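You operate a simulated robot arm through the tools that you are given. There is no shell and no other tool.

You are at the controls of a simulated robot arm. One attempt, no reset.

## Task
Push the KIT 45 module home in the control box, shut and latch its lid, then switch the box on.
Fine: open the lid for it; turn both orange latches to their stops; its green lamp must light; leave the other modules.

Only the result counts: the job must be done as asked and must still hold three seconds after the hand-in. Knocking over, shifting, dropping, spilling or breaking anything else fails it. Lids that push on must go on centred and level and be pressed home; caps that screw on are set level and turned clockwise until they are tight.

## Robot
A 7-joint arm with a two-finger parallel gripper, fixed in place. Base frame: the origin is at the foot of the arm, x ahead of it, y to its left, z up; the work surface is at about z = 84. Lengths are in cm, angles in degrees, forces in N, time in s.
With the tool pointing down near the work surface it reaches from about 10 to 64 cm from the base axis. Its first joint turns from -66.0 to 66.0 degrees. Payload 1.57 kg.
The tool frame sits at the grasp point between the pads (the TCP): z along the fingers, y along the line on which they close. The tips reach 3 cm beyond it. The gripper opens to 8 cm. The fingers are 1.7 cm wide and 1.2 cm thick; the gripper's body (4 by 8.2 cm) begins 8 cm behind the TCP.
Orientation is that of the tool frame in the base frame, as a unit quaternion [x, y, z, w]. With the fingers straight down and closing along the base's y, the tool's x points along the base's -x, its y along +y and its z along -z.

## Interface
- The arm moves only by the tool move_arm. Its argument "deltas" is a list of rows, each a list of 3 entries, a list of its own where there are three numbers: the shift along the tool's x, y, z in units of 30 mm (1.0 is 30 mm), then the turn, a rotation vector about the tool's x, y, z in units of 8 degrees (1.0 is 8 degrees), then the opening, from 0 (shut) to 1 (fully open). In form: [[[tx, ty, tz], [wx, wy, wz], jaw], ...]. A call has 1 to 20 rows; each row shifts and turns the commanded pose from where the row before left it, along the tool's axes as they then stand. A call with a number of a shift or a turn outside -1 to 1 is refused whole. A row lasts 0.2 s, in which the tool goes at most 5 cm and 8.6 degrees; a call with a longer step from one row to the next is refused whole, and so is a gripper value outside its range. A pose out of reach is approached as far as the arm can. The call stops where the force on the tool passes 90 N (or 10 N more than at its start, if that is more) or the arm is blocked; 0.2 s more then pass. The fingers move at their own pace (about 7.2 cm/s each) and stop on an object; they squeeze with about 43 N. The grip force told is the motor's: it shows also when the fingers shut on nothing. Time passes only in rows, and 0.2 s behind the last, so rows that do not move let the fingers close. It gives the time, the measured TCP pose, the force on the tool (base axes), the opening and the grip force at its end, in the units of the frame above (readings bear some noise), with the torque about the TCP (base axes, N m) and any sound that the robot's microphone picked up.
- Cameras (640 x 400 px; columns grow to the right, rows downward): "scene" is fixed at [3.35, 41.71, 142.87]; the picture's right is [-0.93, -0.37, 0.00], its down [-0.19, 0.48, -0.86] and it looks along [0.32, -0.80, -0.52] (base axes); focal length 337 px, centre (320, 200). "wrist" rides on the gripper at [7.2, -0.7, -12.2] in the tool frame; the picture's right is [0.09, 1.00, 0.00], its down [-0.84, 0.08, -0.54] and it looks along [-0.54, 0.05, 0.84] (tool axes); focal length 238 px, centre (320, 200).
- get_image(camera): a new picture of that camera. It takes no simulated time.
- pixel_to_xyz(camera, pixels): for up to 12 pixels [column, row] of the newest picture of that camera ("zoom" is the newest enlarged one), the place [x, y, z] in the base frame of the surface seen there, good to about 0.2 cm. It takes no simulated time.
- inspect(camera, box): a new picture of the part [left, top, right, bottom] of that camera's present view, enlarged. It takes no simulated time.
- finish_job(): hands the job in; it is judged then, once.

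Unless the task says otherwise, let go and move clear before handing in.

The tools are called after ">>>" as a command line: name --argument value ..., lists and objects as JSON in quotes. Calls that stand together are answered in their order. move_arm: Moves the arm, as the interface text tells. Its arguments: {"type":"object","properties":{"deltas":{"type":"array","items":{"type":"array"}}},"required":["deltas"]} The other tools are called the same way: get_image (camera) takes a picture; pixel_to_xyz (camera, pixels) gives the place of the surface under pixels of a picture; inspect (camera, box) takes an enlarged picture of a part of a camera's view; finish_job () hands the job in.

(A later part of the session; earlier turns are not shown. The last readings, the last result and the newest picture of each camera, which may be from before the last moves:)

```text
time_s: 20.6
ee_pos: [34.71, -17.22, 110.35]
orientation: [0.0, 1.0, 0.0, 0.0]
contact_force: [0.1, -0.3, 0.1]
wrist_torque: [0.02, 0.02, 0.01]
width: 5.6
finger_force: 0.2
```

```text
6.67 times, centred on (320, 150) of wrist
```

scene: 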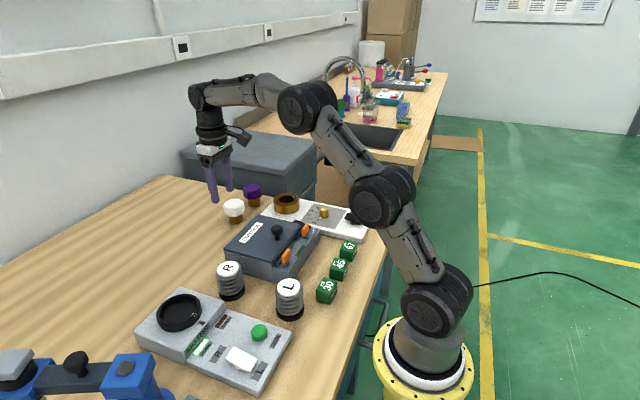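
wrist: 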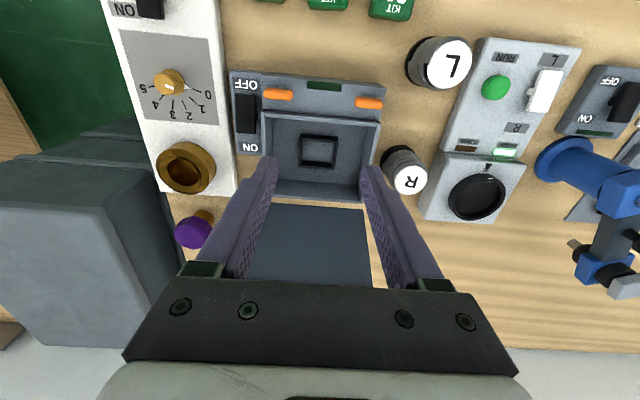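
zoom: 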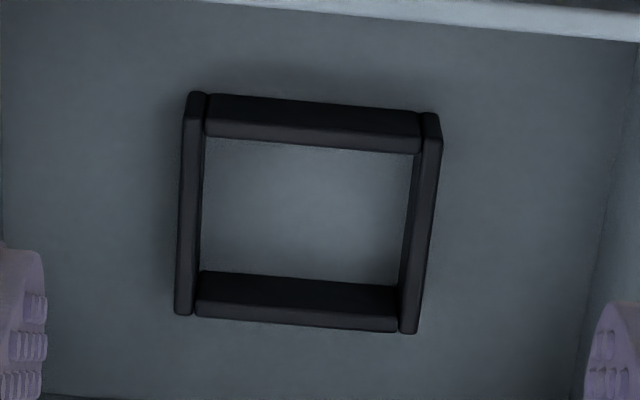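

>>> pixel_to_xyz --camera "zoom" --pixels '[[196, 95], [432, 116], [183, 312], [408, 330], [208, 112], [420, 128], [300, 102], [300, 308], [300, 322], [202, 310], [400, 318], [300, 215]]'

```text
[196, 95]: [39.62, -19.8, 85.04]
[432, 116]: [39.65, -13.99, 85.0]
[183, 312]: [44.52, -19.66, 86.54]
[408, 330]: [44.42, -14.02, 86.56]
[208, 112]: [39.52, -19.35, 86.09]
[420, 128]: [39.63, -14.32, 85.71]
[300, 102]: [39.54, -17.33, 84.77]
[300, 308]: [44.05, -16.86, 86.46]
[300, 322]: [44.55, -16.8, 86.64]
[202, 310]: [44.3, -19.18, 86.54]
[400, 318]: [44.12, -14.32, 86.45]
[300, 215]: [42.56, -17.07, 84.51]
```

The socket frame spans x 39.5–44.6, y -19.9 to -13.9, with its top at z≈86.5 and the box floor at 84.5. Next I'll go above the KIT 45 module and look closely before gripping.

>>> move_arm --deltas '[[[0.853, -0.013, 0.757], [0, 0, 0], 0.7], [[0.853, -0.013, 0.757], [0, 0, 0], 0.7], [[0.853, -0.013, 0.757], [0, 0, 0], 0.7], [[0.853, -0.013, 0.757], [0, 0, 0], 0.7], [[0.853, -0.013, 0.757], [0, 0, 0], 0.7]]'

>>> get_image --camera "wrist"

>>> inspect --camera "wrist" --box '[250, 100, 390, 200]'

```text
time_s: 21.8
ee_pos: [21.87, -17.51, 98.93]
orientation: [-0.001, 1.0, 0.0, 0.0]
contact_force: [-0.2, 1.0, -0.4]
wrist_torque: [-0.03, 0.01, 0.03]
width: 5.6
finger_force: 0.1
```

```text
taken
```

wrist: 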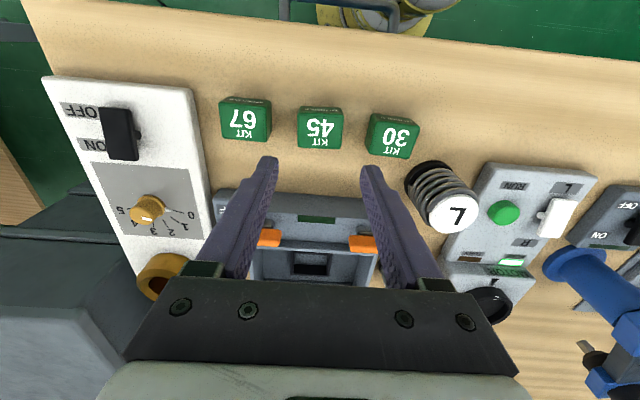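

```text
4.00 times, centred on (320, 150) of wrist
```

zoom: 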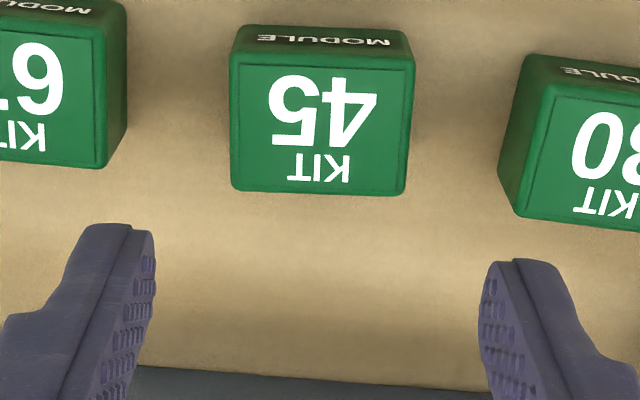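

KIT 45 is centred at zoom (320,125). I'll measure its top-face corners finely.

>>> pixel_to_xyz --camera "zoom" --pixels '[[236, 72], [408, 78], [402, 188], [236, 184], [322, 125], [240, 70], [240, 185], [320, 68], [320, 187], [236, 130], [405, 130]]'

```text
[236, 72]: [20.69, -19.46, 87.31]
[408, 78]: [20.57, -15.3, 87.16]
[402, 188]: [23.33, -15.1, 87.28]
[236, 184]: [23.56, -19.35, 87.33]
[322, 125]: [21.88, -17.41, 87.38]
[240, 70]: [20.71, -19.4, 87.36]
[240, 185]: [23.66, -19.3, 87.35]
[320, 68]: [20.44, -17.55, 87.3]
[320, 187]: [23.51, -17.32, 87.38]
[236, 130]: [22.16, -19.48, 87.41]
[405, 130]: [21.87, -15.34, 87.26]
```

KIT 45 measures about 4.4 × 3.4 cm, centred at (21.97,-17.40) with roughly 3.5° of yaw. I'll align to it, descend so the pads hold only its top 1.5 cm, and grip.

>>> move_arm --deltas '[[[-0.03, 0.03, 0.8], [0, 0, -0.44], 0.7], [[0, 0, 0.85], [0, 0, 0], 0.7], [[0, 0, 0.85], [0, 0, 0], 0.7], [[0, 0, 0.5], [0, 0, 0], 0.7]]'

>>> get_image --camera "wrist"

>>> inspect --camera "scene" --box '[280, 200, 380, 310]'

```text
time_s: 22.8
ee_pos: [22.16, -17.34, 89.95]
orientation: [-0.032, 1.0, 0.0, 0.0]
contact_force: [-0.6, 1.1, -0.8]
wrist_torque: [-0.01, -0.01, 0.02]
width: 5.59
finger_force: 0.1
```

```text
taken
```

wrist: 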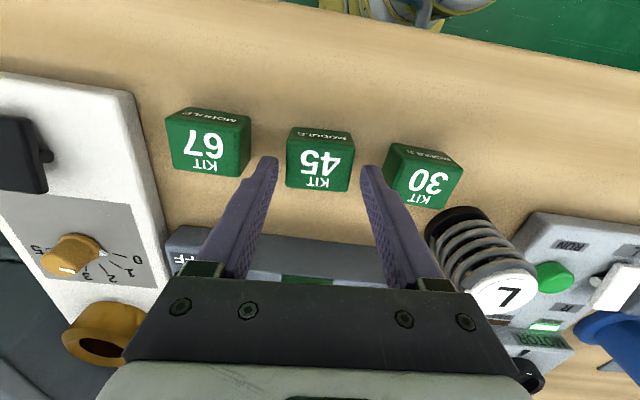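

```text
3.64 times, centred on (330, 255) of scene
```

zoom: 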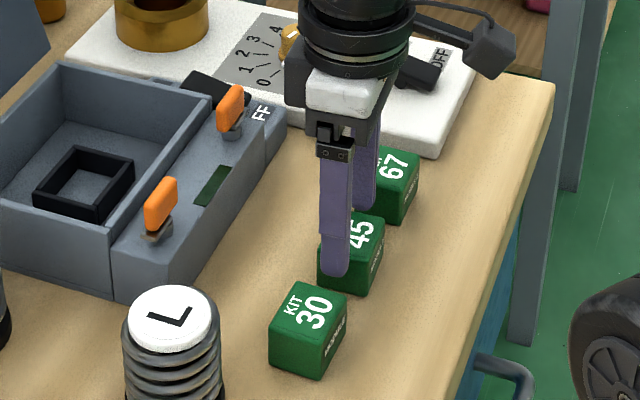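

The module sits centred between the tips in the wrist view (287–355, tips at 278 and 362). I'll lower 1.1 cm and close.

>>> move_arm --deltas '[[[0.05, 0, 0.36], [0, 0, 0], 0.7], [[0, 0, 0], [0, 0, 0], 0.55], [[0, 0, 0], [0, 0, 0], 0.4], [[0, 0, 0], [0, 0, 0], 0.4], [[0, 0, 0], [0, 0, 0], 0.3], [[0, 0, 0], [0, 0, 0], 0.0]]'

>>> get_image --camera "wrist"

```text
time_s: 24.2
ee_pos: [21.9, -17.49, 88.91]
orientation: [-0.031, 1.0, 0.0, 0.0]
contact_force: [-0.2, -0.7, 0.4]
wrist_torque: [0.0, 0.0, 0.03]
width: 4.51
finger_force: 42.2
```

```text
taken
```

wrist: 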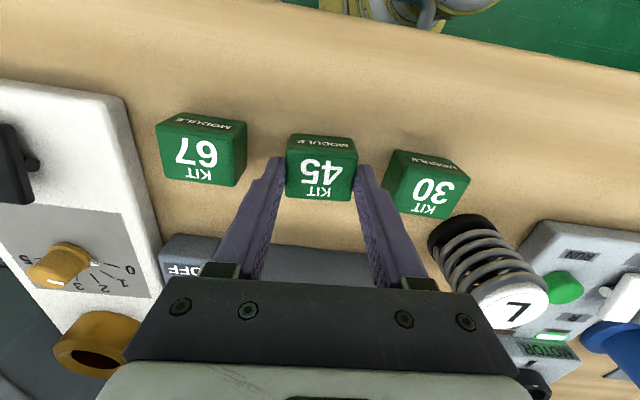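

The module is held at width 4.5. I'll lift it straight up, square the yaw, and carry it over the socket at about (42.0,-16.85).

>>> move_arm --deltas '[[[0, 0, -0.6], [0, 0, 0], 0], [[0, 0, -0.9], [0, 0, 0], 0], [[0, 0, -0.9], [0, 0, 0], 0], [[0, 0, -0.9], [0, 0, 0], 0], [[0, 0, -0.5], [0, 0, 0.44], 0], [[-0.9, 0.03, 0], [0, 0, 0], 0], [[-0.9, 0.03, 0], [0, 0, 0], 0], [[-0.9, 0.03, 0], [0, 0, 0], 0], [[-0.9, 0.03, 0], [0, 0, 0], 0], [[-0.9, 0.03, 0], [0, 0, 0], 0]]'

>>> get_image --camera "wrist"

>>> get_image --camera "scene"

```text
time_s: 26.4
ee_pos: [35.5, -17.03, 100.38]
orientation: [0.0, 1.0, -0.001, -0.001]
contact_force: [0.4, 0.3, -0.5]
wrist_torque: [0.0, 0.01, 0.02]
width: 4.47
finger_force: 43.2
```

```text
taken
```

wrist: 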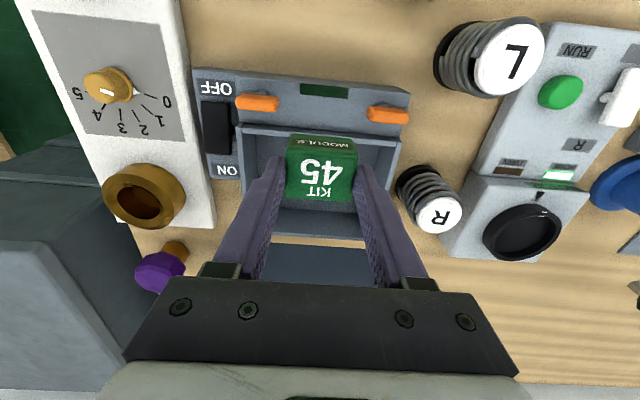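

```text
taken
```

scene: 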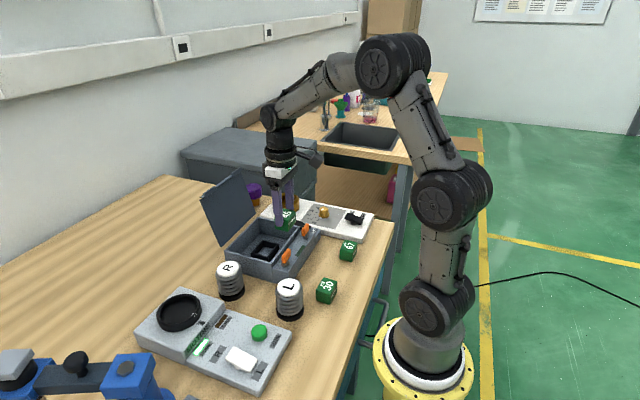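

The module hangs straight in the jaws. I'll measure where it sits relative to the tool.

>>> inspect --camera "wrist" --box '[270, 120, 370, 210]'

```text
4.44 times, centred on (320, 165) of wrist
```

zoom: 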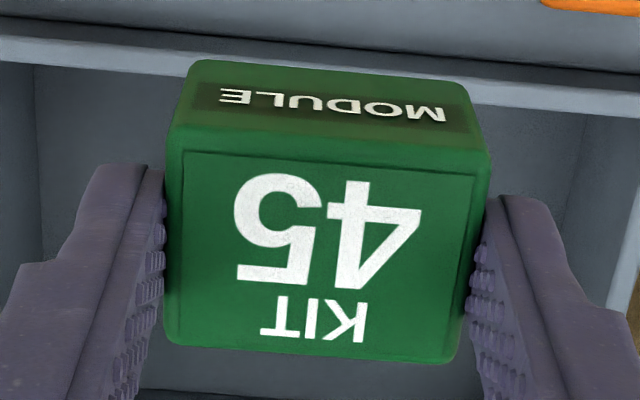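

>>> pixel_to_xyz --camera "zoom" --pixels '[[180, 150], [478, 178], [450, 350], [172, 330], [325, 150], [315, 343], [325, 240], [320, 100], [195, 75], [465, 95]]'

```text
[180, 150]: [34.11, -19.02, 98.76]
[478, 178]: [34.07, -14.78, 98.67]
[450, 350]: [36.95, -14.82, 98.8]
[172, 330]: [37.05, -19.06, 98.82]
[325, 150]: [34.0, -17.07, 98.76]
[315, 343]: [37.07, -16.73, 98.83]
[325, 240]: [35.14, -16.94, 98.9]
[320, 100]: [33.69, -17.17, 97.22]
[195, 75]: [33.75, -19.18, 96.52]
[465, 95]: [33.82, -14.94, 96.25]
```

The module is centred on the tool within about 1 mm. I'll move above the socket and lower until its bottom is about 1.5 cm above the frame.

>>> move_arm --deltas '[[[-0.724, 0.012, 0], [0, 0, 0], 0], [[-0.724, 0.012, 0], [0, 0, 0], 0], [[-0.724, 0.012, 0], [0, 0, 0], 0], [[0, 0, 0.82], [0, 0, 0], 0], [[0, 0, 0.82], [0, 0, 0], 0], [[0, 0, 0.82], [0, 0, 0], 0]]'

>>> get_image --camera "wrist"

>>> inspect --camera "scene" --box '[220, 190, 330, 290]'

```text
time_s: 27.8
ee_pos: [42.05, -16.89, 92.8]
orientation: [0.0, 1.0, 0.0, 0.0]
contact_force: [0.0, -0.7, -0.7]
wrist_torque: [0.01, 0.0, -0.01]
width: 4.49
finger_force: 42.9
```

```text
taken
```

wrist: 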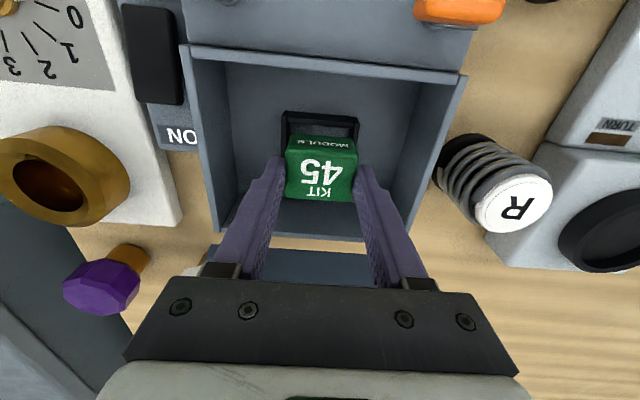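

```text
4.00 times, centred on (275, 240) of scene
```

zoom: 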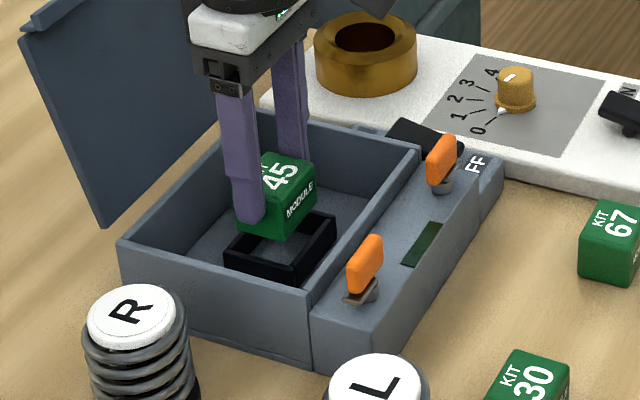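

The module hovers over the socket. I'll check the alignment of its lower edges against the frame in an enlarged wrist view.

>>> inspect --camera "wrist" --box '[270, 95, 370, 210]'

>>> pixel_to_xyz --camera "wrist" --pixels '[[284, 112], [357, 118], [288, 122], [352, 127], [320, 122], [290, 138], [352, 143], [320, 138], [281, 140], [361, 145], [320, 165]]'

```text
3.48 times, centred on (320, 152) of wrist
```

zoom: 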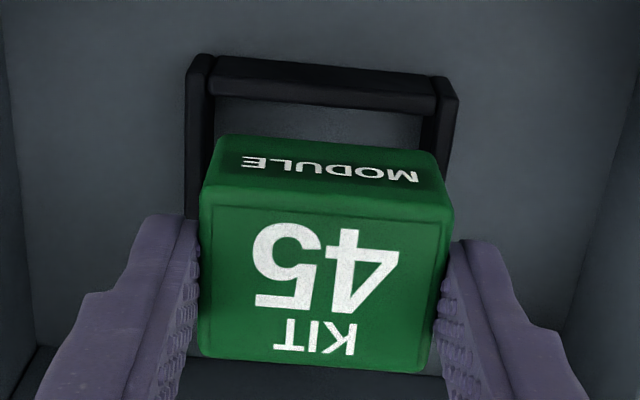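

```text
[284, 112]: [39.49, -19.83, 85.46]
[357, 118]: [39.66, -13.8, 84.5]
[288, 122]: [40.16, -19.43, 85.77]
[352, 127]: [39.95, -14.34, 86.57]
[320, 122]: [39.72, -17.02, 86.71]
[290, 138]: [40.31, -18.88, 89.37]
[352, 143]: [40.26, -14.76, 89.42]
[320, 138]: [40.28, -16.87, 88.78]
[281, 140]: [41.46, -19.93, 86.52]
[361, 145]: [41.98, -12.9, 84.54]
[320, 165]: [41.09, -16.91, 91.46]
```

The module's near face (x≈40.28) clears the frame's inner wall (≈40.0), and it is centred in y. I'll lower it slowly into the frame.

>>> move_arm --deltas '[[[0, 0, 0.25], [0, 0, 0], 0], [[0, 0, 0.25], [0, 0, 0], 0], [[0, 0, 0.15], [0, 0, 0], 0]]'

>>> inspect --camera "wrist" --box '[270, 95, 370, 210]'

>>> inspect --camera "scene" --box '[240, 200, 310, 280]'

```text
time_s: 28.6
ee_pos: [41.86, -16.75, 91.0]
orientation: [0.0, 1.0, 0.0, 0.001]
contact_force: [0.1, 1.2, 0.1]
wrist_torque: [-0.02, 0.01, -0.01]
width: 4.47
finger_force: 42.5
```

```text
3.48 times, centred on (320, 152) of wrist
```

zoom: 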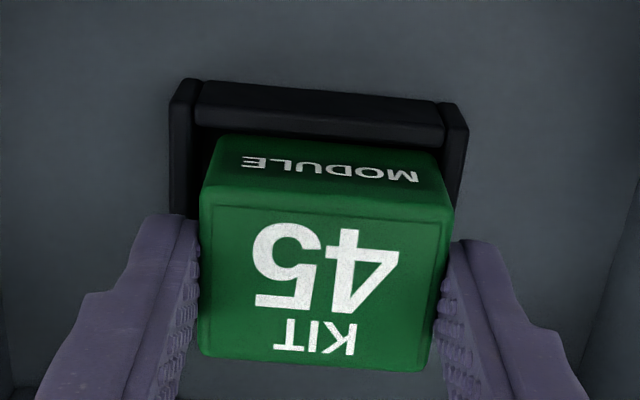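

```text
5.00 times, centred on (275, 240) of scene
```

zoom: 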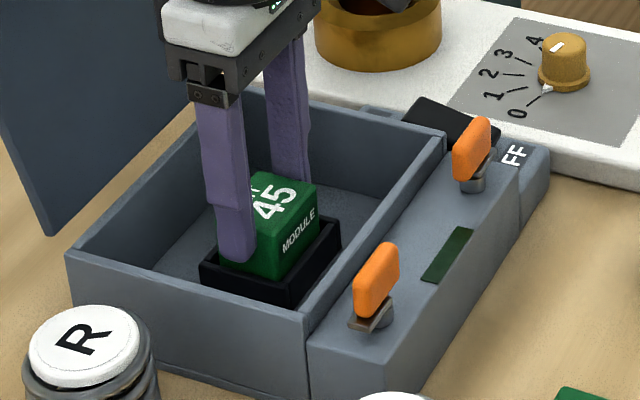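

The module has entered the frame without any contact force. I'll continue down until the tips are just above the frame walls.

>>> move_arm --deltas '[[[0, -0.02, 0.15], [0, 0, 0], 0], [[0, 0, 0.13], [0, 0, 0], 0], [[0, 0, 0.1], [0, 0, 0], 0]]'

>>> inspect --camera "scene" --box '[240, 200, 310, 280]'

```text
time_s: 29.4
ee_pos: [41.97, -16.82, 89.68]
orientation: [0.0, 1.0, 0.0, -0.001]
contact_force: [0.2, -0.7, -1.0]
wrist_torque: [0.0, 0.03, -0.01]
width: 4.48
finger_force: 42.7
```

```text
5.00 times, centred on (275, 240) of scene
```

zoom: 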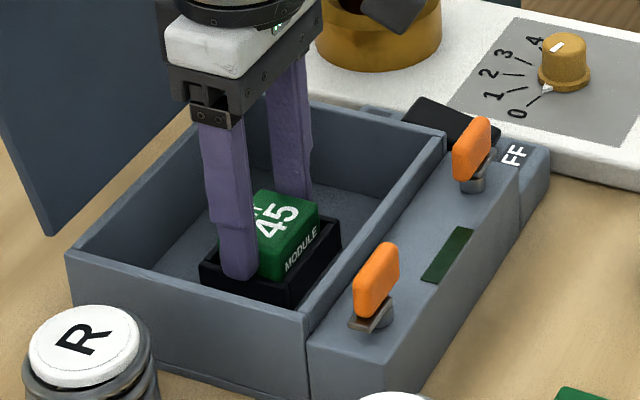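

The module's bottom is about 2 mm from the floor with no contact force. I'll release, rise, close the fingers and press it down from above.

>>> move_arm --deltas '[[[0, 0, 0], [0, 0, 0], 0.65], [[0, 0, 0], [0, 0, 0], 0.68], [[0, 0, 0], [0, 0, 0], 0.68], [[0, 0, -0.5], [0, 0, 0], 0.68], [[0, 0, -0.6], [0, 0, 0], 0.68], [[0, 0, -0.3], [0, 0, 0], 0.0], [[0, 0, 0], [0, 0, 0], 0.0], [[0, 0, 0], [0, 0, 0], 0.0]]'

>>> get_image --camera "wrist"

>>> inspect --camera "scene" --box '[240, 200, 310, 280]'

```text
time_s: 31.2
ee_pos: [41.97, -16.81, 94.13]
orientation: [0.0, 1.0, 0.0, 0.001]
contact_force: [0.0, 0.4, 0.2]
wrist_torque: [-0.01, 0.03, 0.02]
width: 0.0
finger_force: 21.1
```

```text
taken
```

wrist: 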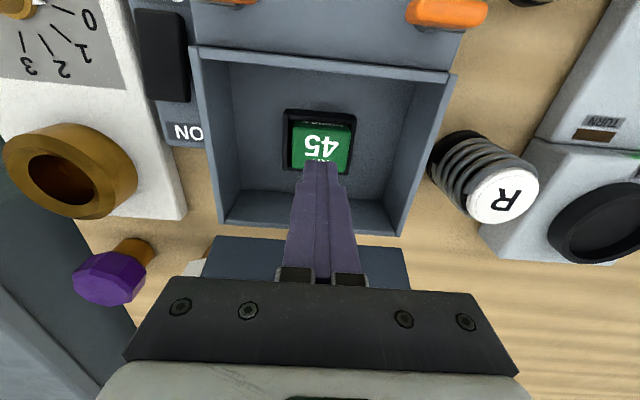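

```text
5.00 times, centred on (275, 240) of scene
```

zoom: 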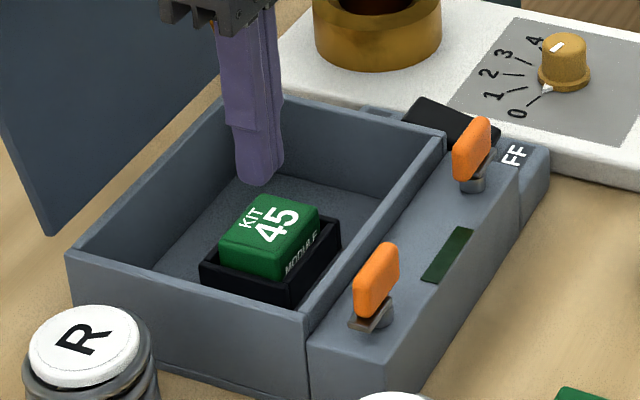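

The module sits level in the frame at zoom (268,235). I'll press on its top centre with the closed fingertips.

>>> move_arm --deltas '[[[0, 0, 0.6], [0, 0, 0], 0], [[0, 0, 0.4], [0, 0, 0], 0], [[0, 0, 0.1], [0, 0, 0], 0]]'

```text
time_s: 32.0
ee_pos: [41.91, -16.9, 90.89]
orientation: [-0.001, 1.0, -0.001, 0.002]
contact_force: [-7.0, 2.1, 18.7]
wrist_torque: [0.05, 0.25, -0.03]
width: 0.02
finger_force: 21.5
```

Contact comes at tip z≈87.9 with 19 N. I'll push a little harder to seat it fully.

>>> move_arm --deltas '[[[0, 0, 0.12], [0, 0, 0], 0], [[0, 0, 0.1], [0, 0, 0], 0], [[0, 0, 0], [0, 0, 0], 0]]'

>>> inspect --camera "scene" --box '[240, 200, 310, 280]'

```text
time_s: 32.8
ee_pos: [42.12, -16.87, 90.84]
orientation: [-0.001, 1.0, -0.002, 0.007]
contact_force: [-17.3, 6.2, 61.8]
wrist_torque: [0.2, 0.78, 0.03]
width: 0.01
finger_force: 21.2
```

```text
5.00 times, centred on (275, 240) of scene
```

zoom: 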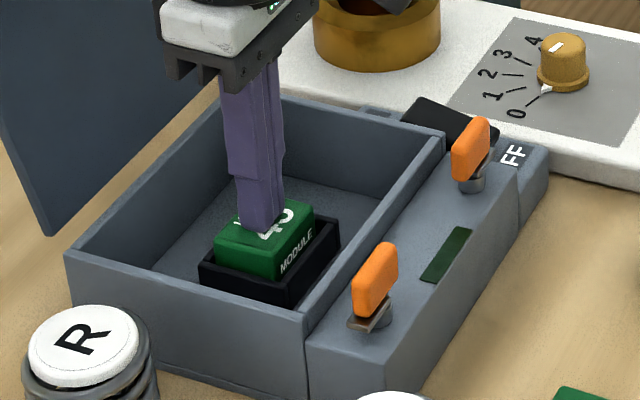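

It is hard against the floor: 62 N with no further travel, top at z≈87.85, which matches the floor at 84.5 plus the 3.4 cm module. Next I'll rise and go to the open lid's knob.

>>> move_arm --deltas '[[[0, 0, -0.6], [0, 0, 0], 0], [[0, 0, -0.95], [0, 0, 0], 0], [[0, 0, -0.95], [0, 0, 0], 0], [[0, 0, -0.95], [0, 0, 0], 0], [[0, 0, -0.95], [0, 0, 0], 0], [[0, 0, -0.95], [0, 0, 0], 0], [[0, 0, -0.95], [0, 0, 0], 0.7], [[0, 0, -0.5], [0, 0, 0], 0.7], [[-0.93, -0.01, 0], [0, 0, 0], 0.7], [[-0.93, -0.01, 0], [0, 0, 0], 0.7], [[-0.93, -0.01, 0], [0, 0, 0], 0.7], [[-0.93, -0.01, 0], [0, 0, 0], 0.7], [[-0.93, -0.01, 0], [0, 0, 0], 0.7]]'

>>> get_image --camera "wrist"

>>> inspect --camera "scene" --box '[190, 110, 370, 300]'

```text
time_s: 35.6
ee_pos: [55.82, -16.89, 110.49]
orientation: [-0.001, 1.0, 0.0, -0.001]
contact_force: [0.3, -0.3, -0.8]
wrist_torque: [-0.01, -0.01, -0.01]
width: 5.62
finger_force: 0.0
```

```text
taken
```

wrist: 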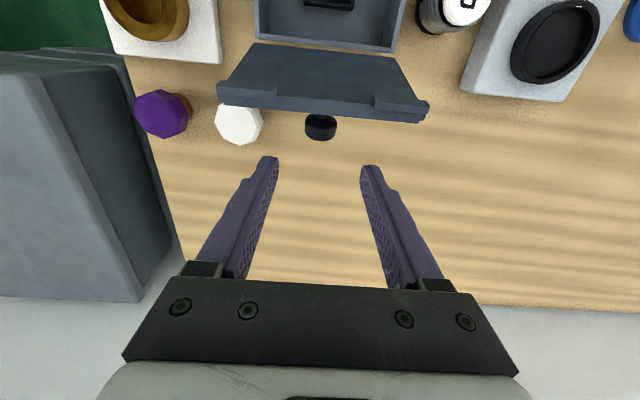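

```text
2.11 times, centred on (280, 205) of scene
```

zoom: 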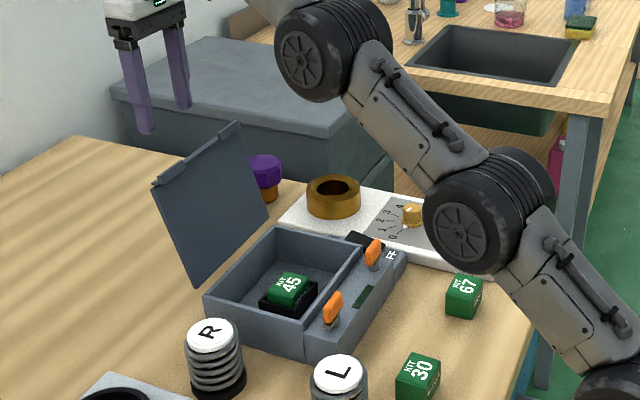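

The lid is still open, with its knob visible at wrist (320,127). I'll measure the knob and lid edge.

>>> pixel_to_xyz --camera "wrist" --pixels '[[320, 120], [320, 133], [310, 127], [332, 128], [320, 105], [320, 98], [320, 60], [300, 112], [225, 100], [420, 118]]'

```text
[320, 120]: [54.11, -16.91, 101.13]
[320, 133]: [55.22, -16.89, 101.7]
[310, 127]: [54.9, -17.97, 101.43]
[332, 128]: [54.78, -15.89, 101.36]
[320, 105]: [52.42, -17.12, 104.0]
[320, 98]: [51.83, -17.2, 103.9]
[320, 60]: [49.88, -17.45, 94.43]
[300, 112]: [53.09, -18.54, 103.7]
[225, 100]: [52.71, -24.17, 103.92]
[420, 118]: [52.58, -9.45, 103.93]
```

The lid rests at about 108° with the knob centre near (54.4,-16.9,100.6). I'll descend beside it, shift in and grip the knob.

>>> move_arm --deltas '[[[0, 0, 0.95], [0, 0, 0], 0.7], [[0, 0, 0.95], [0, 0, 0], 0.7], [[0, 0, 0.95], [0, 0, 0], 0.7], [[0.33, 0, 0.2], [0, 0, 0], 0.7]]'

>>> get_image --camera "wrist"

>>> inspect --camera "scene" --box '[200, 130, 340, 280]'

```text
time_s: 36.6
ee_pos: [54.96, -16.99, 101.35]
orientation: [0.001, 1.0, 0.0, 0.0]
contact_force: [0.0, -0.5, 0.5]
wrist_torque: [-0.02, 0.0, 0.01]
width: 5.6
finger_force: 0.1
```

```text
taken
```

wrist: 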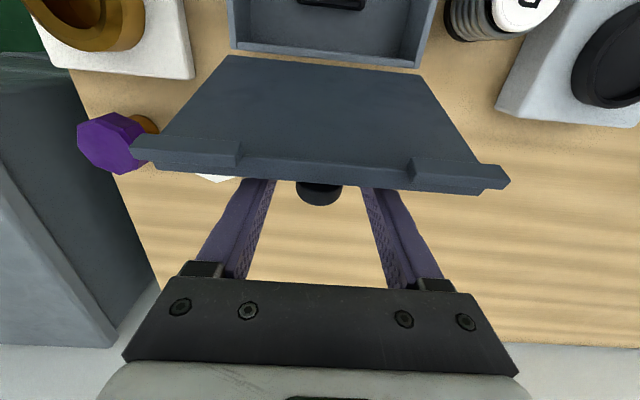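

```text
2.67 times, centred on (270, 205) of scene
```

zoom: 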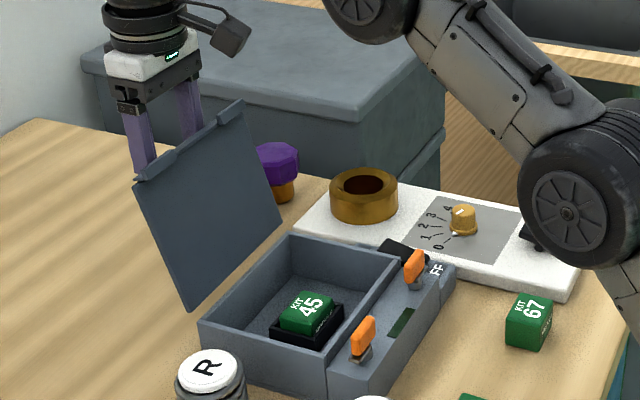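

The knob at wrist (320,192) is between the pads. I'll close on it and swing the lid shut along the reverse arc, starting gently.

>>> move_arm --deltas '[[[0, 0, 0], [0, 0, 0], 0], [[0, 0, 0], [0, 0, 0], 0], [[0, 0, 0], [0, 0, 0], 0]]'

>>> get_image --camera "wrist"

```text
time_s: 37.4
ee_pos: [54.82, -17.02, 101.35]
orientation: [0.0, 1.0, 0.0, 0.0]
contact_force: [0.3, -1.6, -0.9]
wrist_torque: [-0.02, -0.13, 0.02]
width: 2.91
finger_force: 39.2
```

```text
taken
```

wrist: 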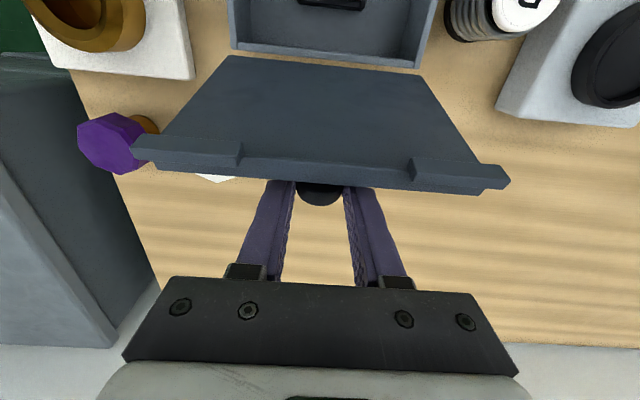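

The grip is good at width 2.91. Now I'll run the closing arc to about 68°.

>>> move_arm --deltas '[[[0.458, 0, -0.239], [0, 0, 0], 0], [[0.487, 0, -0.172], [0, 0, 0], 0], [[0.506, 0, -0.104], [0, 0, 0], 0], [[0.516, 0, -0.032], [0, 0, 0], 0], [[0.515, 0, 0.04], [0, 0, 0], 0]]'

>>> get_image --camera "wrist"

```text
time_s: 38.6
ee_pos: [47.5, -17.02, 103.03]
orientation: [0.0, 1.0, -0.001, 0.002]
contact_force: [10.7, -3.7, -3.8]
wrist_torque: [-0.01, -1.23, -0.05]
width: 2.92
finger_force: 39.4
```

```text
taken
```

wrist: 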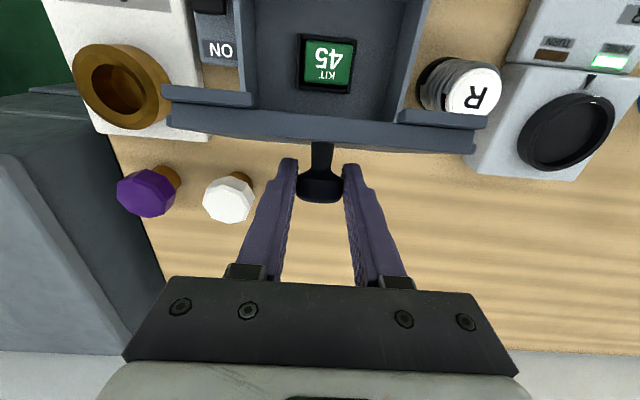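

The lid follows at about 70° with low forces. I'll continue closing.

>>> move_arm --deltas '[[[0.504, 0, 0.112], [0, 0, 0], 0], [[0.484, 0, 0.18], [0, 0, 0], 0], [[0.454, 0, 0.247], [0, 0, 0], 0], [[0.415, 0, 0.307], [0, 0, 0], 0], [[0.369, 0, 0.362], [0, 0, 0], 0]]'

>>> get_image --camera "wrist"

>>> inspect --camera "scene" --box '[200, 150, 340, 300]'

```text
time_s: 39.8
ee_pos: [40.71, -17.06, 99.27]
orientation: [0.0, 1.0, 0.0, 0.0]
contact_force: [-3.5, -1.6, 15.1]
wrist_torque: [0.06, -1.08, -0.14]
width: 2.94
finger_force: 38.8
```

```text
taken
```

wrist: 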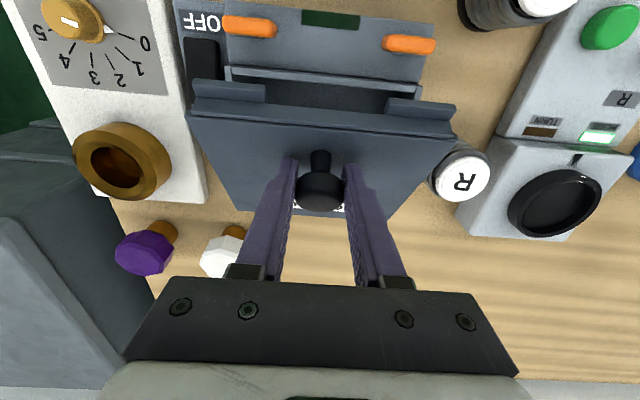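

```text
2.67 times, centred on (270, 225) of scene
```

zoom: 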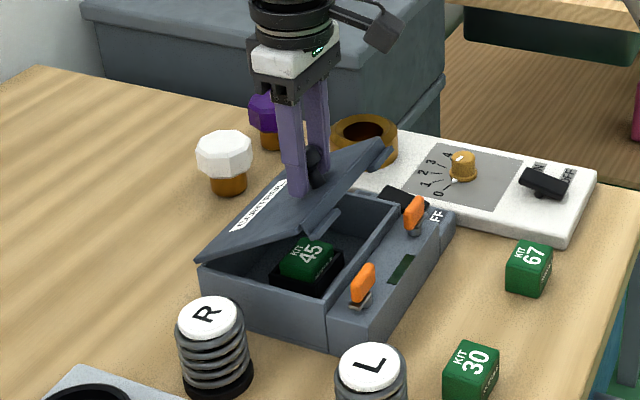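

The lid is about 30° from shut and follows well. I'll finish the arc down.

>>> move_arm --deltas '[[[0.315, 0, 0.41], [0, 0, 0], 0], [[0.254, 0, 0.45], [0, 0, 0], 0], [[0.19, 0, 0.48], [0, 0, 0], 0], [[0.069, 0, 0.249], [0, 0, 0], 0]]'

>>> get_image --camera "wrist"

>>> inspect --camera "scene" --box '[220, 190, 330, 290]'

```text
time_s: 40.8
ee_pos: [38.26, -17.02, 94.37]
orientation: [-0.001, 1.0, 0.0, -0.001]
contact_force: [-6.0, -3.0, 10.6]
wrist_torque: [-0.14, -1.01, -0.01]
width: 2.92
finger_force: 39.1
```

```text
taken
```

wrist: 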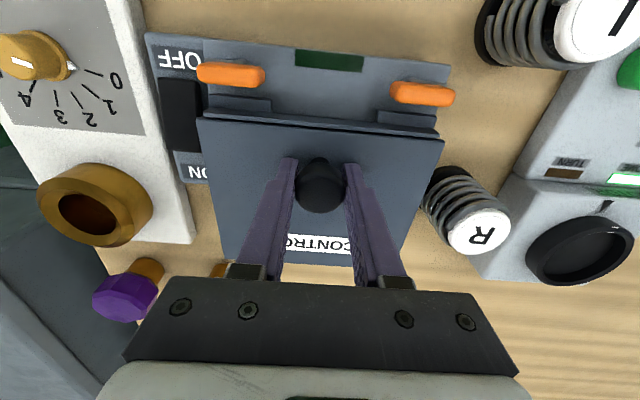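

```text
4.00 times, centred on (275, 240) of scene
```

zoom: 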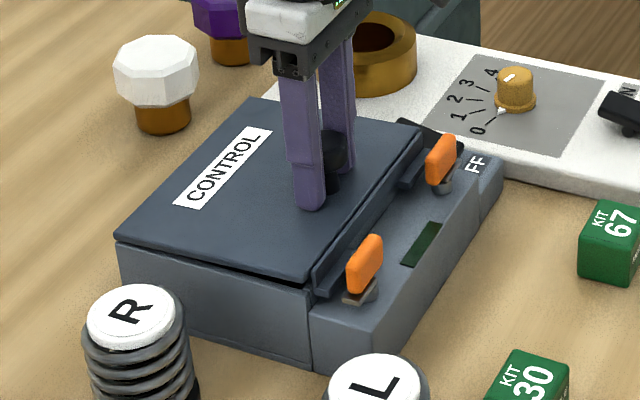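

The lid is almost flush. I'll press it down a little, then release the knob and rise.

>>> move_arm --deltas '[[[0.03, 0, 0.1], [0, 0, 0], 0], [[0, 0, 0.08], [0, 0, 0], 0], [[0, 0, 0], [0, 0, 0], 0]]'

>>> inspect --camera "scene" --box '[220, 190, 330, 290]'

```text
time_s: 41.6
ee_pos: [38.03, -16.91, 93.87]
orientation: [0.0, 1.0, 0.0, 0.0]
contact_force: [-10.5, -5.7, 10.1]
wrist_torque: [-0.13, -0.9, -0.02]
width: 2.92
finger_force: 39.3
```

```text
4.00 times, centred on (275, 240) of scene
```

zoom: 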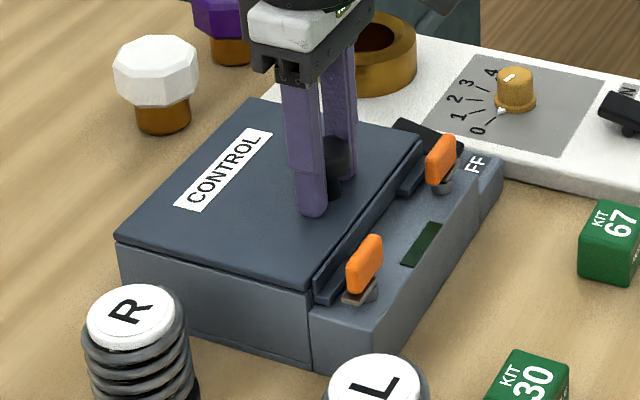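

The lid looks shut. I'll open the jaws, rise, and step back to check the lid height and the latches.

>>> move_arm --deltas '[[[0, 0, 0], [0, 0, 0], 0.6], [[0, 0, 0], [0, 0, 0], 0.6], [[0, 0, -0.6], [0, 0, 0], 0.6], [[0, 0, -0.9], [0, 0, 0], 0.6], [[0.5, 0, -0.7], [0, 0, 0], 0.6], [[0.8, 0, 0], [0, 0, 0], 0.6], [[0.5, 0, 0], [0, 0, 0], 0.6]]'

>>> get_image --camera "wrist"

>>> inspect --camera "scene" --box '[220, 190, 330, 290]'

```text
time_s: 43.2
ee_pos: [32.79, -17.07, 100.6]
orientation: [-0.001, 1.0, 0.0, 0.0]
contact_force: [0.9, 0.5, -0.7]
wrist_torque: [0.01, -0.03, 0.01]
width: 4.8
finger_force: 0.0
```

```text
taken
```

wrist: 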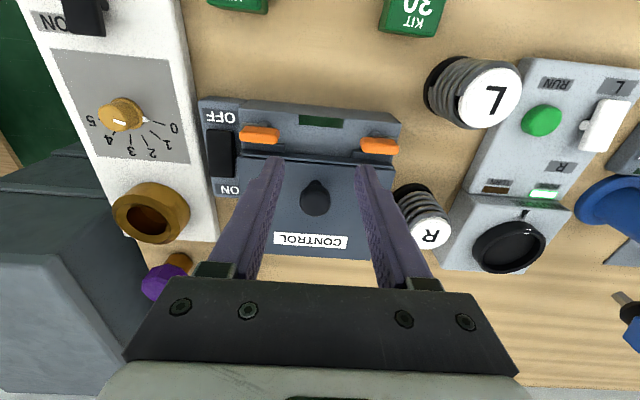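

```text
4.00 times, centred on (275, 240) of scene
```

zoom: 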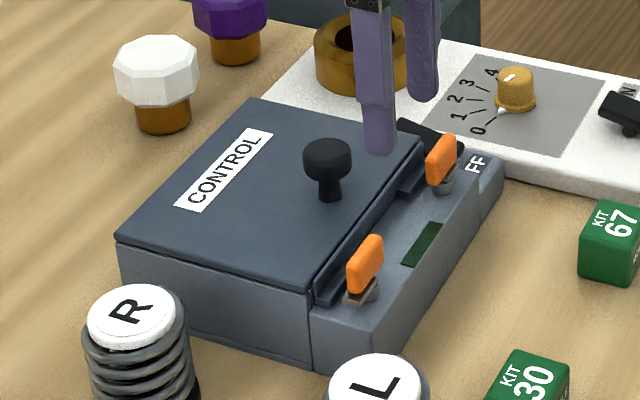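

The lid is shut level. I'll look closely at the two latches.

>>> inspect --camera "wrist" --box '[200, 85, 410, 215]'

>>> inspect --camera "scene" --box '[295, 240, 325, 270]'

```text
3.05 times, centred on (305, 150) of wrist
```

zoom: 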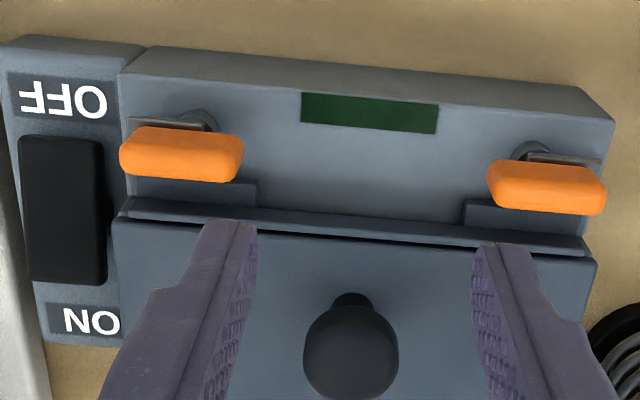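

```text
13.33 times, centred on (310, 255) of scene
```

zoom: 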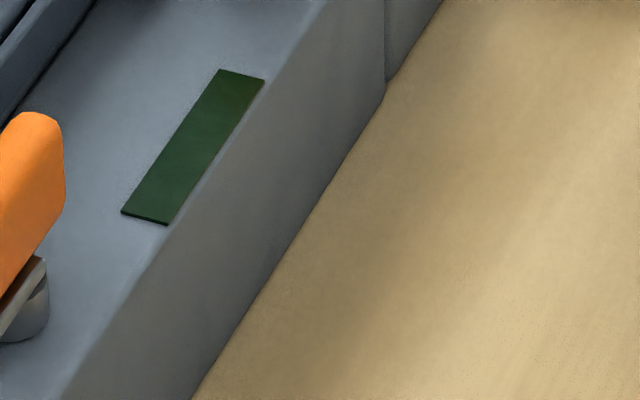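

Each latch's post sits under the fin and its pawl points outward, so the near latch must turn clockwise and the far one counter-clockwise to cover the lid tabs. I'll go over the near latch (32.6,-11.6) and turn the hand 90° to pinch its fin.

>>> move_arm --deltas '[[[0.03, 0.91, 0], [0, 0, 0], 0.4], [[0.03, 0.91, 0], [0, 0, 0], 0.4], [[0, 0, 0], [0, 0, -1], 0.4], [[0, 0, 0], [0, 0, -1], 0.4], [[0, 0, 0], [0, 0, -1], 0.4], [[0, 0, 0], [0, 0, -1], 0.4], [[0, 0, 0], [0, 0, -1], 0.4], [[0, 0, 0], [0, 0, -1], 0.4], [[0, 0, 0], [0, 0, -1], 0.4], [[0, 0, 0], [0, 0, -1], 0.4], [[0, 0, 0], [0, 0, -1], 0.4], [[0, 0, 0], [0, 0, -1], 0.4], [[0, 0, 0], [0, 0, -1], 0.4], [[0, 0, 0], [0, 0, -0.25], 0.4]]'

>>> get_image --camera "wrist"

>>> inspect --camera "scene" --box '[230, 180, 350, 290]'

```text
time_s: 46.2
ee_pos: [32.53, -11.55, 100.58]
orientation: [0.708, -0.706, -0.001, 0.0]
contact_force: [0.9, -0.5, 1.5]
wrist_torque: [-0.01, 0.0, -0.03]
width: 3.2
finger_force: 0.0
```

```text
taken
```

wrist: 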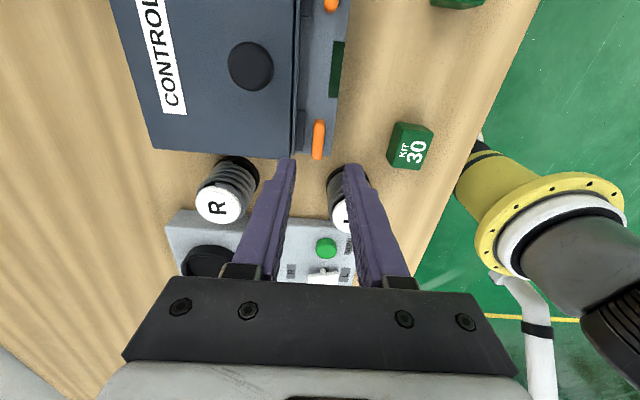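

```text
3.64 times, centred on (290, 235) of scene
```

zoom: 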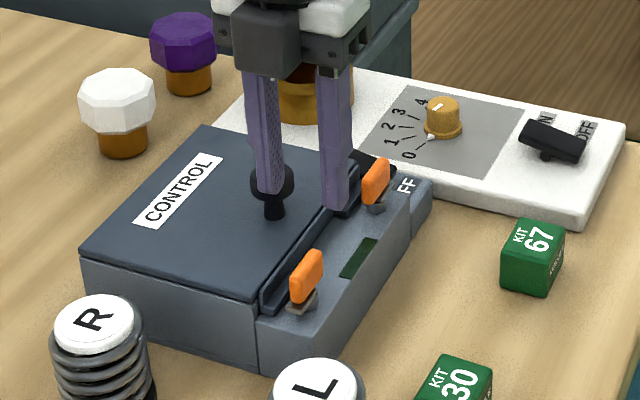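

The hand is turned, and the fin at wrist (318,138) lies in line with the gap. I'll measure the fin ends here.

>>> inspect --camera "wrist" --box '[280, 100, 360, 170]'

>>> pixel_to_xyz --camera "wrist" --pixels '[[319, 122], [318, 138], [317, 152], [314, 138], [323, 138], [335, 60], [331, 5], [343, 200], [222, 205]]'

```text
5.71 times, centred on (320, 135) of wrist
```

zoom: 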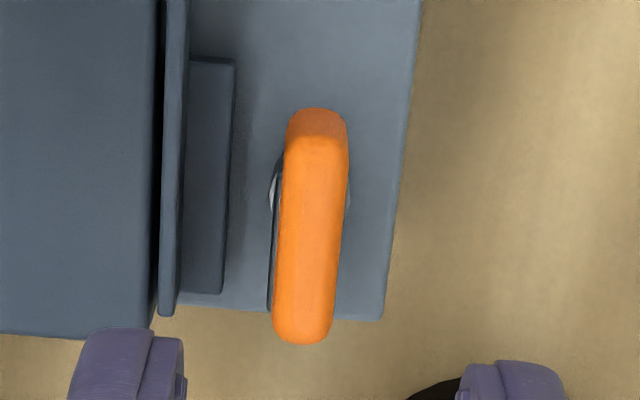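

```text
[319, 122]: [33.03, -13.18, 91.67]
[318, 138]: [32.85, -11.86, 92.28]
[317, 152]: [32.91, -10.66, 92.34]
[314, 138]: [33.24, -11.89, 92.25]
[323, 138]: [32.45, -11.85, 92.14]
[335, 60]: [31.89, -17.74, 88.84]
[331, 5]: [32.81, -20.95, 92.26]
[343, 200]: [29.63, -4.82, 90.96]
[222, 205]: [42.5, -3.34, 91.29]
```

I'll measure the post's visible edges beside the fin to find the turning axis.

>>> pixel_to_xyz --camera "zoom" --pixels '[[273, 190], [272, 200], [350, 200], [270, 300], [272, 230], [315, 145], [300, 338], [280, 250], [345, 250], [215, 290], [228, 70]]'

```text
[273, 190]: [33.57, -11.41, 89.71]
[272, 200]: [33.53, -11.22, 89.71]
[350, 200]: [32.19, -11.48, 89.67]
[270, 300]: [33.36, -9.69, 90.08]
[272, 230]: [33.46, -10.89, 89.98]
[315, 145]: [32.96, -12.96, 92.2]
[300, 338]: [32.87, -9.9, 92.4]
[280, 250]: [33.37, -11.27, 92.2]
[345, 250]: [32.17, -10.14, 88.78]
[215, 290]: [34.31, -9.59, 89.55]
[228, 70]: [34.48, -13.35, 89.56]
```

The axis of the near latch is about (32.75,-11.5). I'll narrow the jaws, descend astride the fin to tip z≈90.8, and look.

>>> move_arm --deltas '[[[-0.017, -0.067, 0.5], [0, 0, 0], 0.28], [[0, 0, 0.6], [0, 0, 0], 0.28], [[0, 0, 0.6], [0, 0, 0], 0.28], [[0, 0, 0.5], [0, 0, 0], 0.28]]'

>>> get_image --camera "wrist"

>>> inspect --camera "scene" --box '[240, 200, 330, 290]'

```text
time_s: 47.2
ee_pos: [32.78, -11.59, 93.79]
orientation: [0.707, -0.707, -0.001, 0.0]
contact_force: [-0.4, 0.6, -0.4]
wrist_torque: [-0.01, 0.0, -0.03]
width: 2.26
finger_force: 0.0
```

```text
taken
```

wrist: 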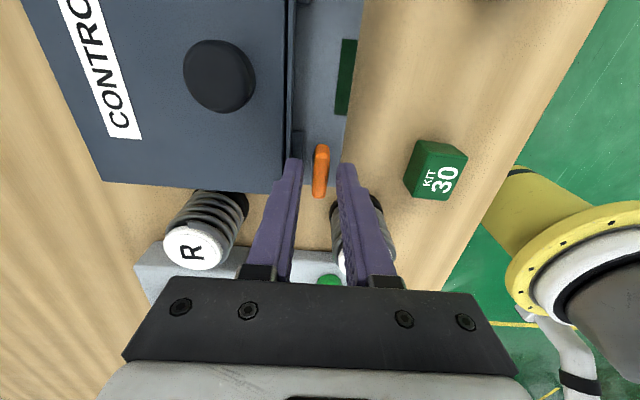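

```text
4.44 times, centred on (285, 245) of scene
```

zoom: 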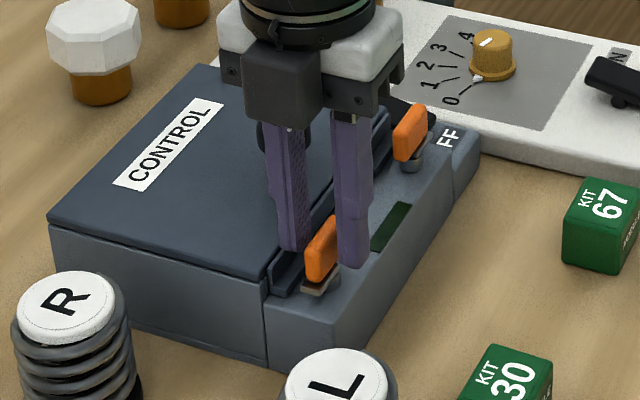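

The fin is between the fingers with no contact. I'll close on it.

>>> move_arm --deltas '[[[0, 0, 0], [0, 0, 0], 0], [[0, 0, 0], [0, 0, 0], 0], [[0, 0, 0], [0, 0, 0], 0]]'

```text
time_s: 48.0
ee_pos: [32.83, -11.51, 93.88]
orientation: [0.708, -0.706, 0.0, 0.001]
contact_force: [-1.2, -0.4, -2.3]
wrist_torque: [-0.45, -0.03, -0.01]
width: 0.98
finger_force: 28.0
```

The fin is held at width 0.98. I'll turn clockwise as seen from above in small steps, watching the torque.

>>> move_arm --deltas '[[[0, 0, 0], [0, 0, 0.8], 0], [[0, 0, 0], [0, 0, 0.8], 0]]'

>>> inspect --camera "scene" --box '[240, 200, 330, 290]'

```text
time_s: 48.6
ee_pos: [32.84, -11.52, 93.83]
orientation: [-0.623, 0.782, 0.0, 0.0]
contact_force: [2.1, -4.9, -8.1]
wrist_torque: [0.2, -0.17, -0.01]
width: 1.0
finger_force: 28.7
```

```text
4.44 times, centred on (285, 245) of scene
```

zoom: 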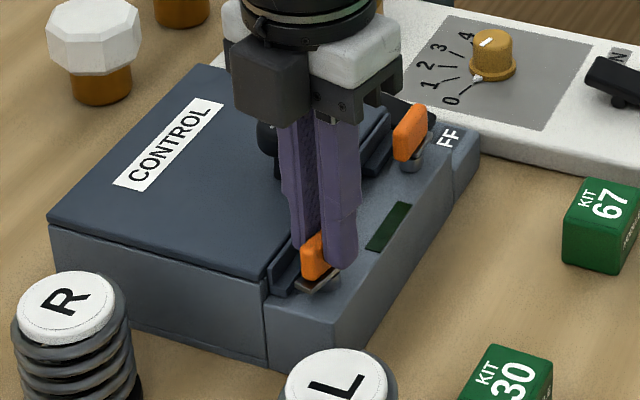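

The fin turns freely with the hand (about 13°). I'll continue turning.

>>> move_arm --deltas '[[[0, 0, 0], [0, 0, 1], 0], [[0, 0, 0], [0, 0, 1], 0], [[0, 0, 0], [0, 0, 1], 0], [[0, 0, 0], [0, 0, 1], 0], [[0, 0, 0], [0, 0, 1], 0]]'

>>> inspect --camera "scene" --box '[240, 200, 330, 290]'

```text
time_s: 49.8
ee_pos: [32.79, -11.55, 93.8]
orientation: [-0.318, 0.948, 0.0, 0.0]
contact_force: [6.8, -5.7, -20.9]
wrist_torque: [0.08, -0.41, -0.01]
width: 1.0
finger_force: 28.3
```

```text
4.44 times, centred on (285, 245) of scene
```

zoom: 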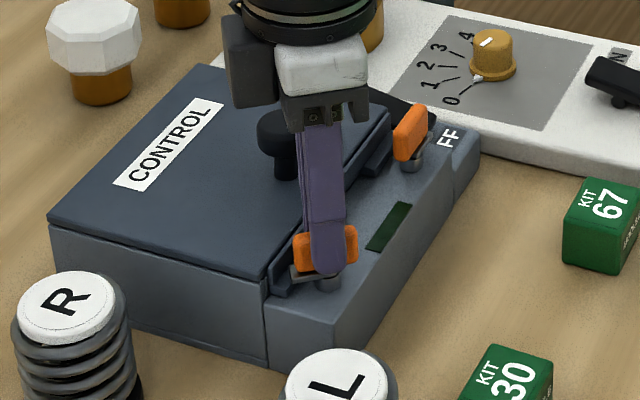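

The pawl is swinging toward the lid tab. The force is -21 N in z, so I'll ease down slightly while turning on.

>>> move_arm --deltas '[[[0, 0, 0.04], [0, 0, 1], 0], [[0, 0, 0.03], [0, 0, 1], 0], [[0, 0, 0], [0, 0, 1], 0], [[0, 0, 0], [0, 0, 1], 0]]'

>>> inspect --camera "scene" --box '[240, 200, 330, 290]'

```text
time_s: 50.8
ee_pos: [32.85, -11.41, 93.74]
orientation: [-0.044, 0.999, -0.001, 0.001]
contact_force: [-6.8, -2.8, 16.7]
wrist_torque: [-0.07, 0.73, 0.02]
width: 0.99
finger_force: 28.0
```

```text
4.44 times, centred on (285, 245) of scene
```

zoom: 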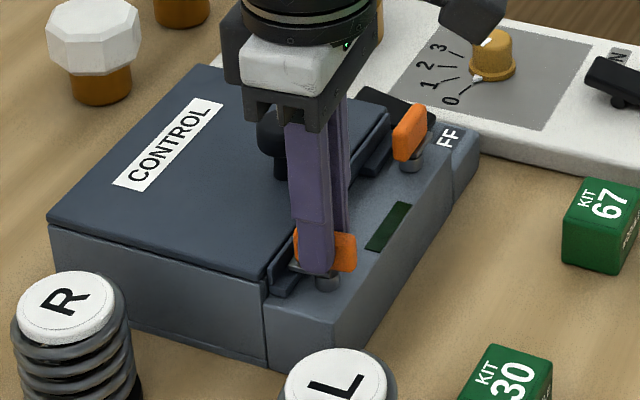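

It is now about 85° turned with no stop torque yet. I'll turn a bit further to feel the stop.

>>> move_arm --deltas '[[[0, 0, -0.02], [0, 0, 0.6], 0], [[0, 0, 0], [0, 0, 0.4], 0]]'

```text
time_s: 51.4
ee_pos: [32.94, -11.53, 93.8]
orientation: [0.023, 1.0, -0.001, 0.001]
contact_force: [-5.1, -3.8, 17.9]
wrist_torque: [0.18, 0.13, 0.57]
width: 1.05
finger_force: 28.7
```

A torque of 0.57 N·m now opposes the turn at about 92°, so the stop is reached. I'll nudge once more to make sure.

>>> move_arm --deltas '[[[0, 0, 0], [0, 0, 0.3], 0], [[0, 0, 0], [0, 0, 0], 0]]'

>>> get_image --camera "wrist"

```text
time_s: 52.0
ee_pos: [32.8, -11.47, 93.96]
orientation: [0.046, 0.999, 0.0, 0.001]
contact_force: [-2.8, -3.3, 17.0]
wrist_torque: [0.19, -0.02, 0.57]
width: 1.12
finger_force: 28.7
```

```text
taken
```

wrist: 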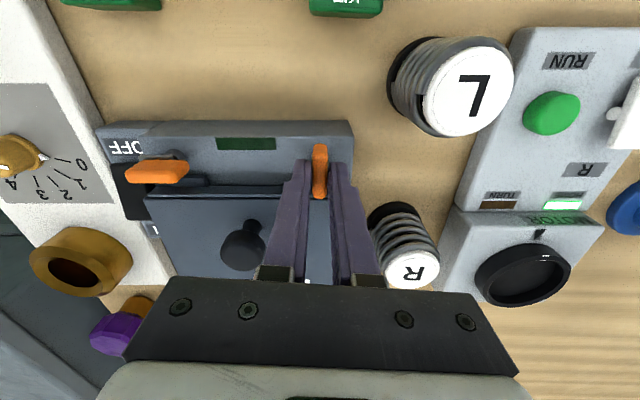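

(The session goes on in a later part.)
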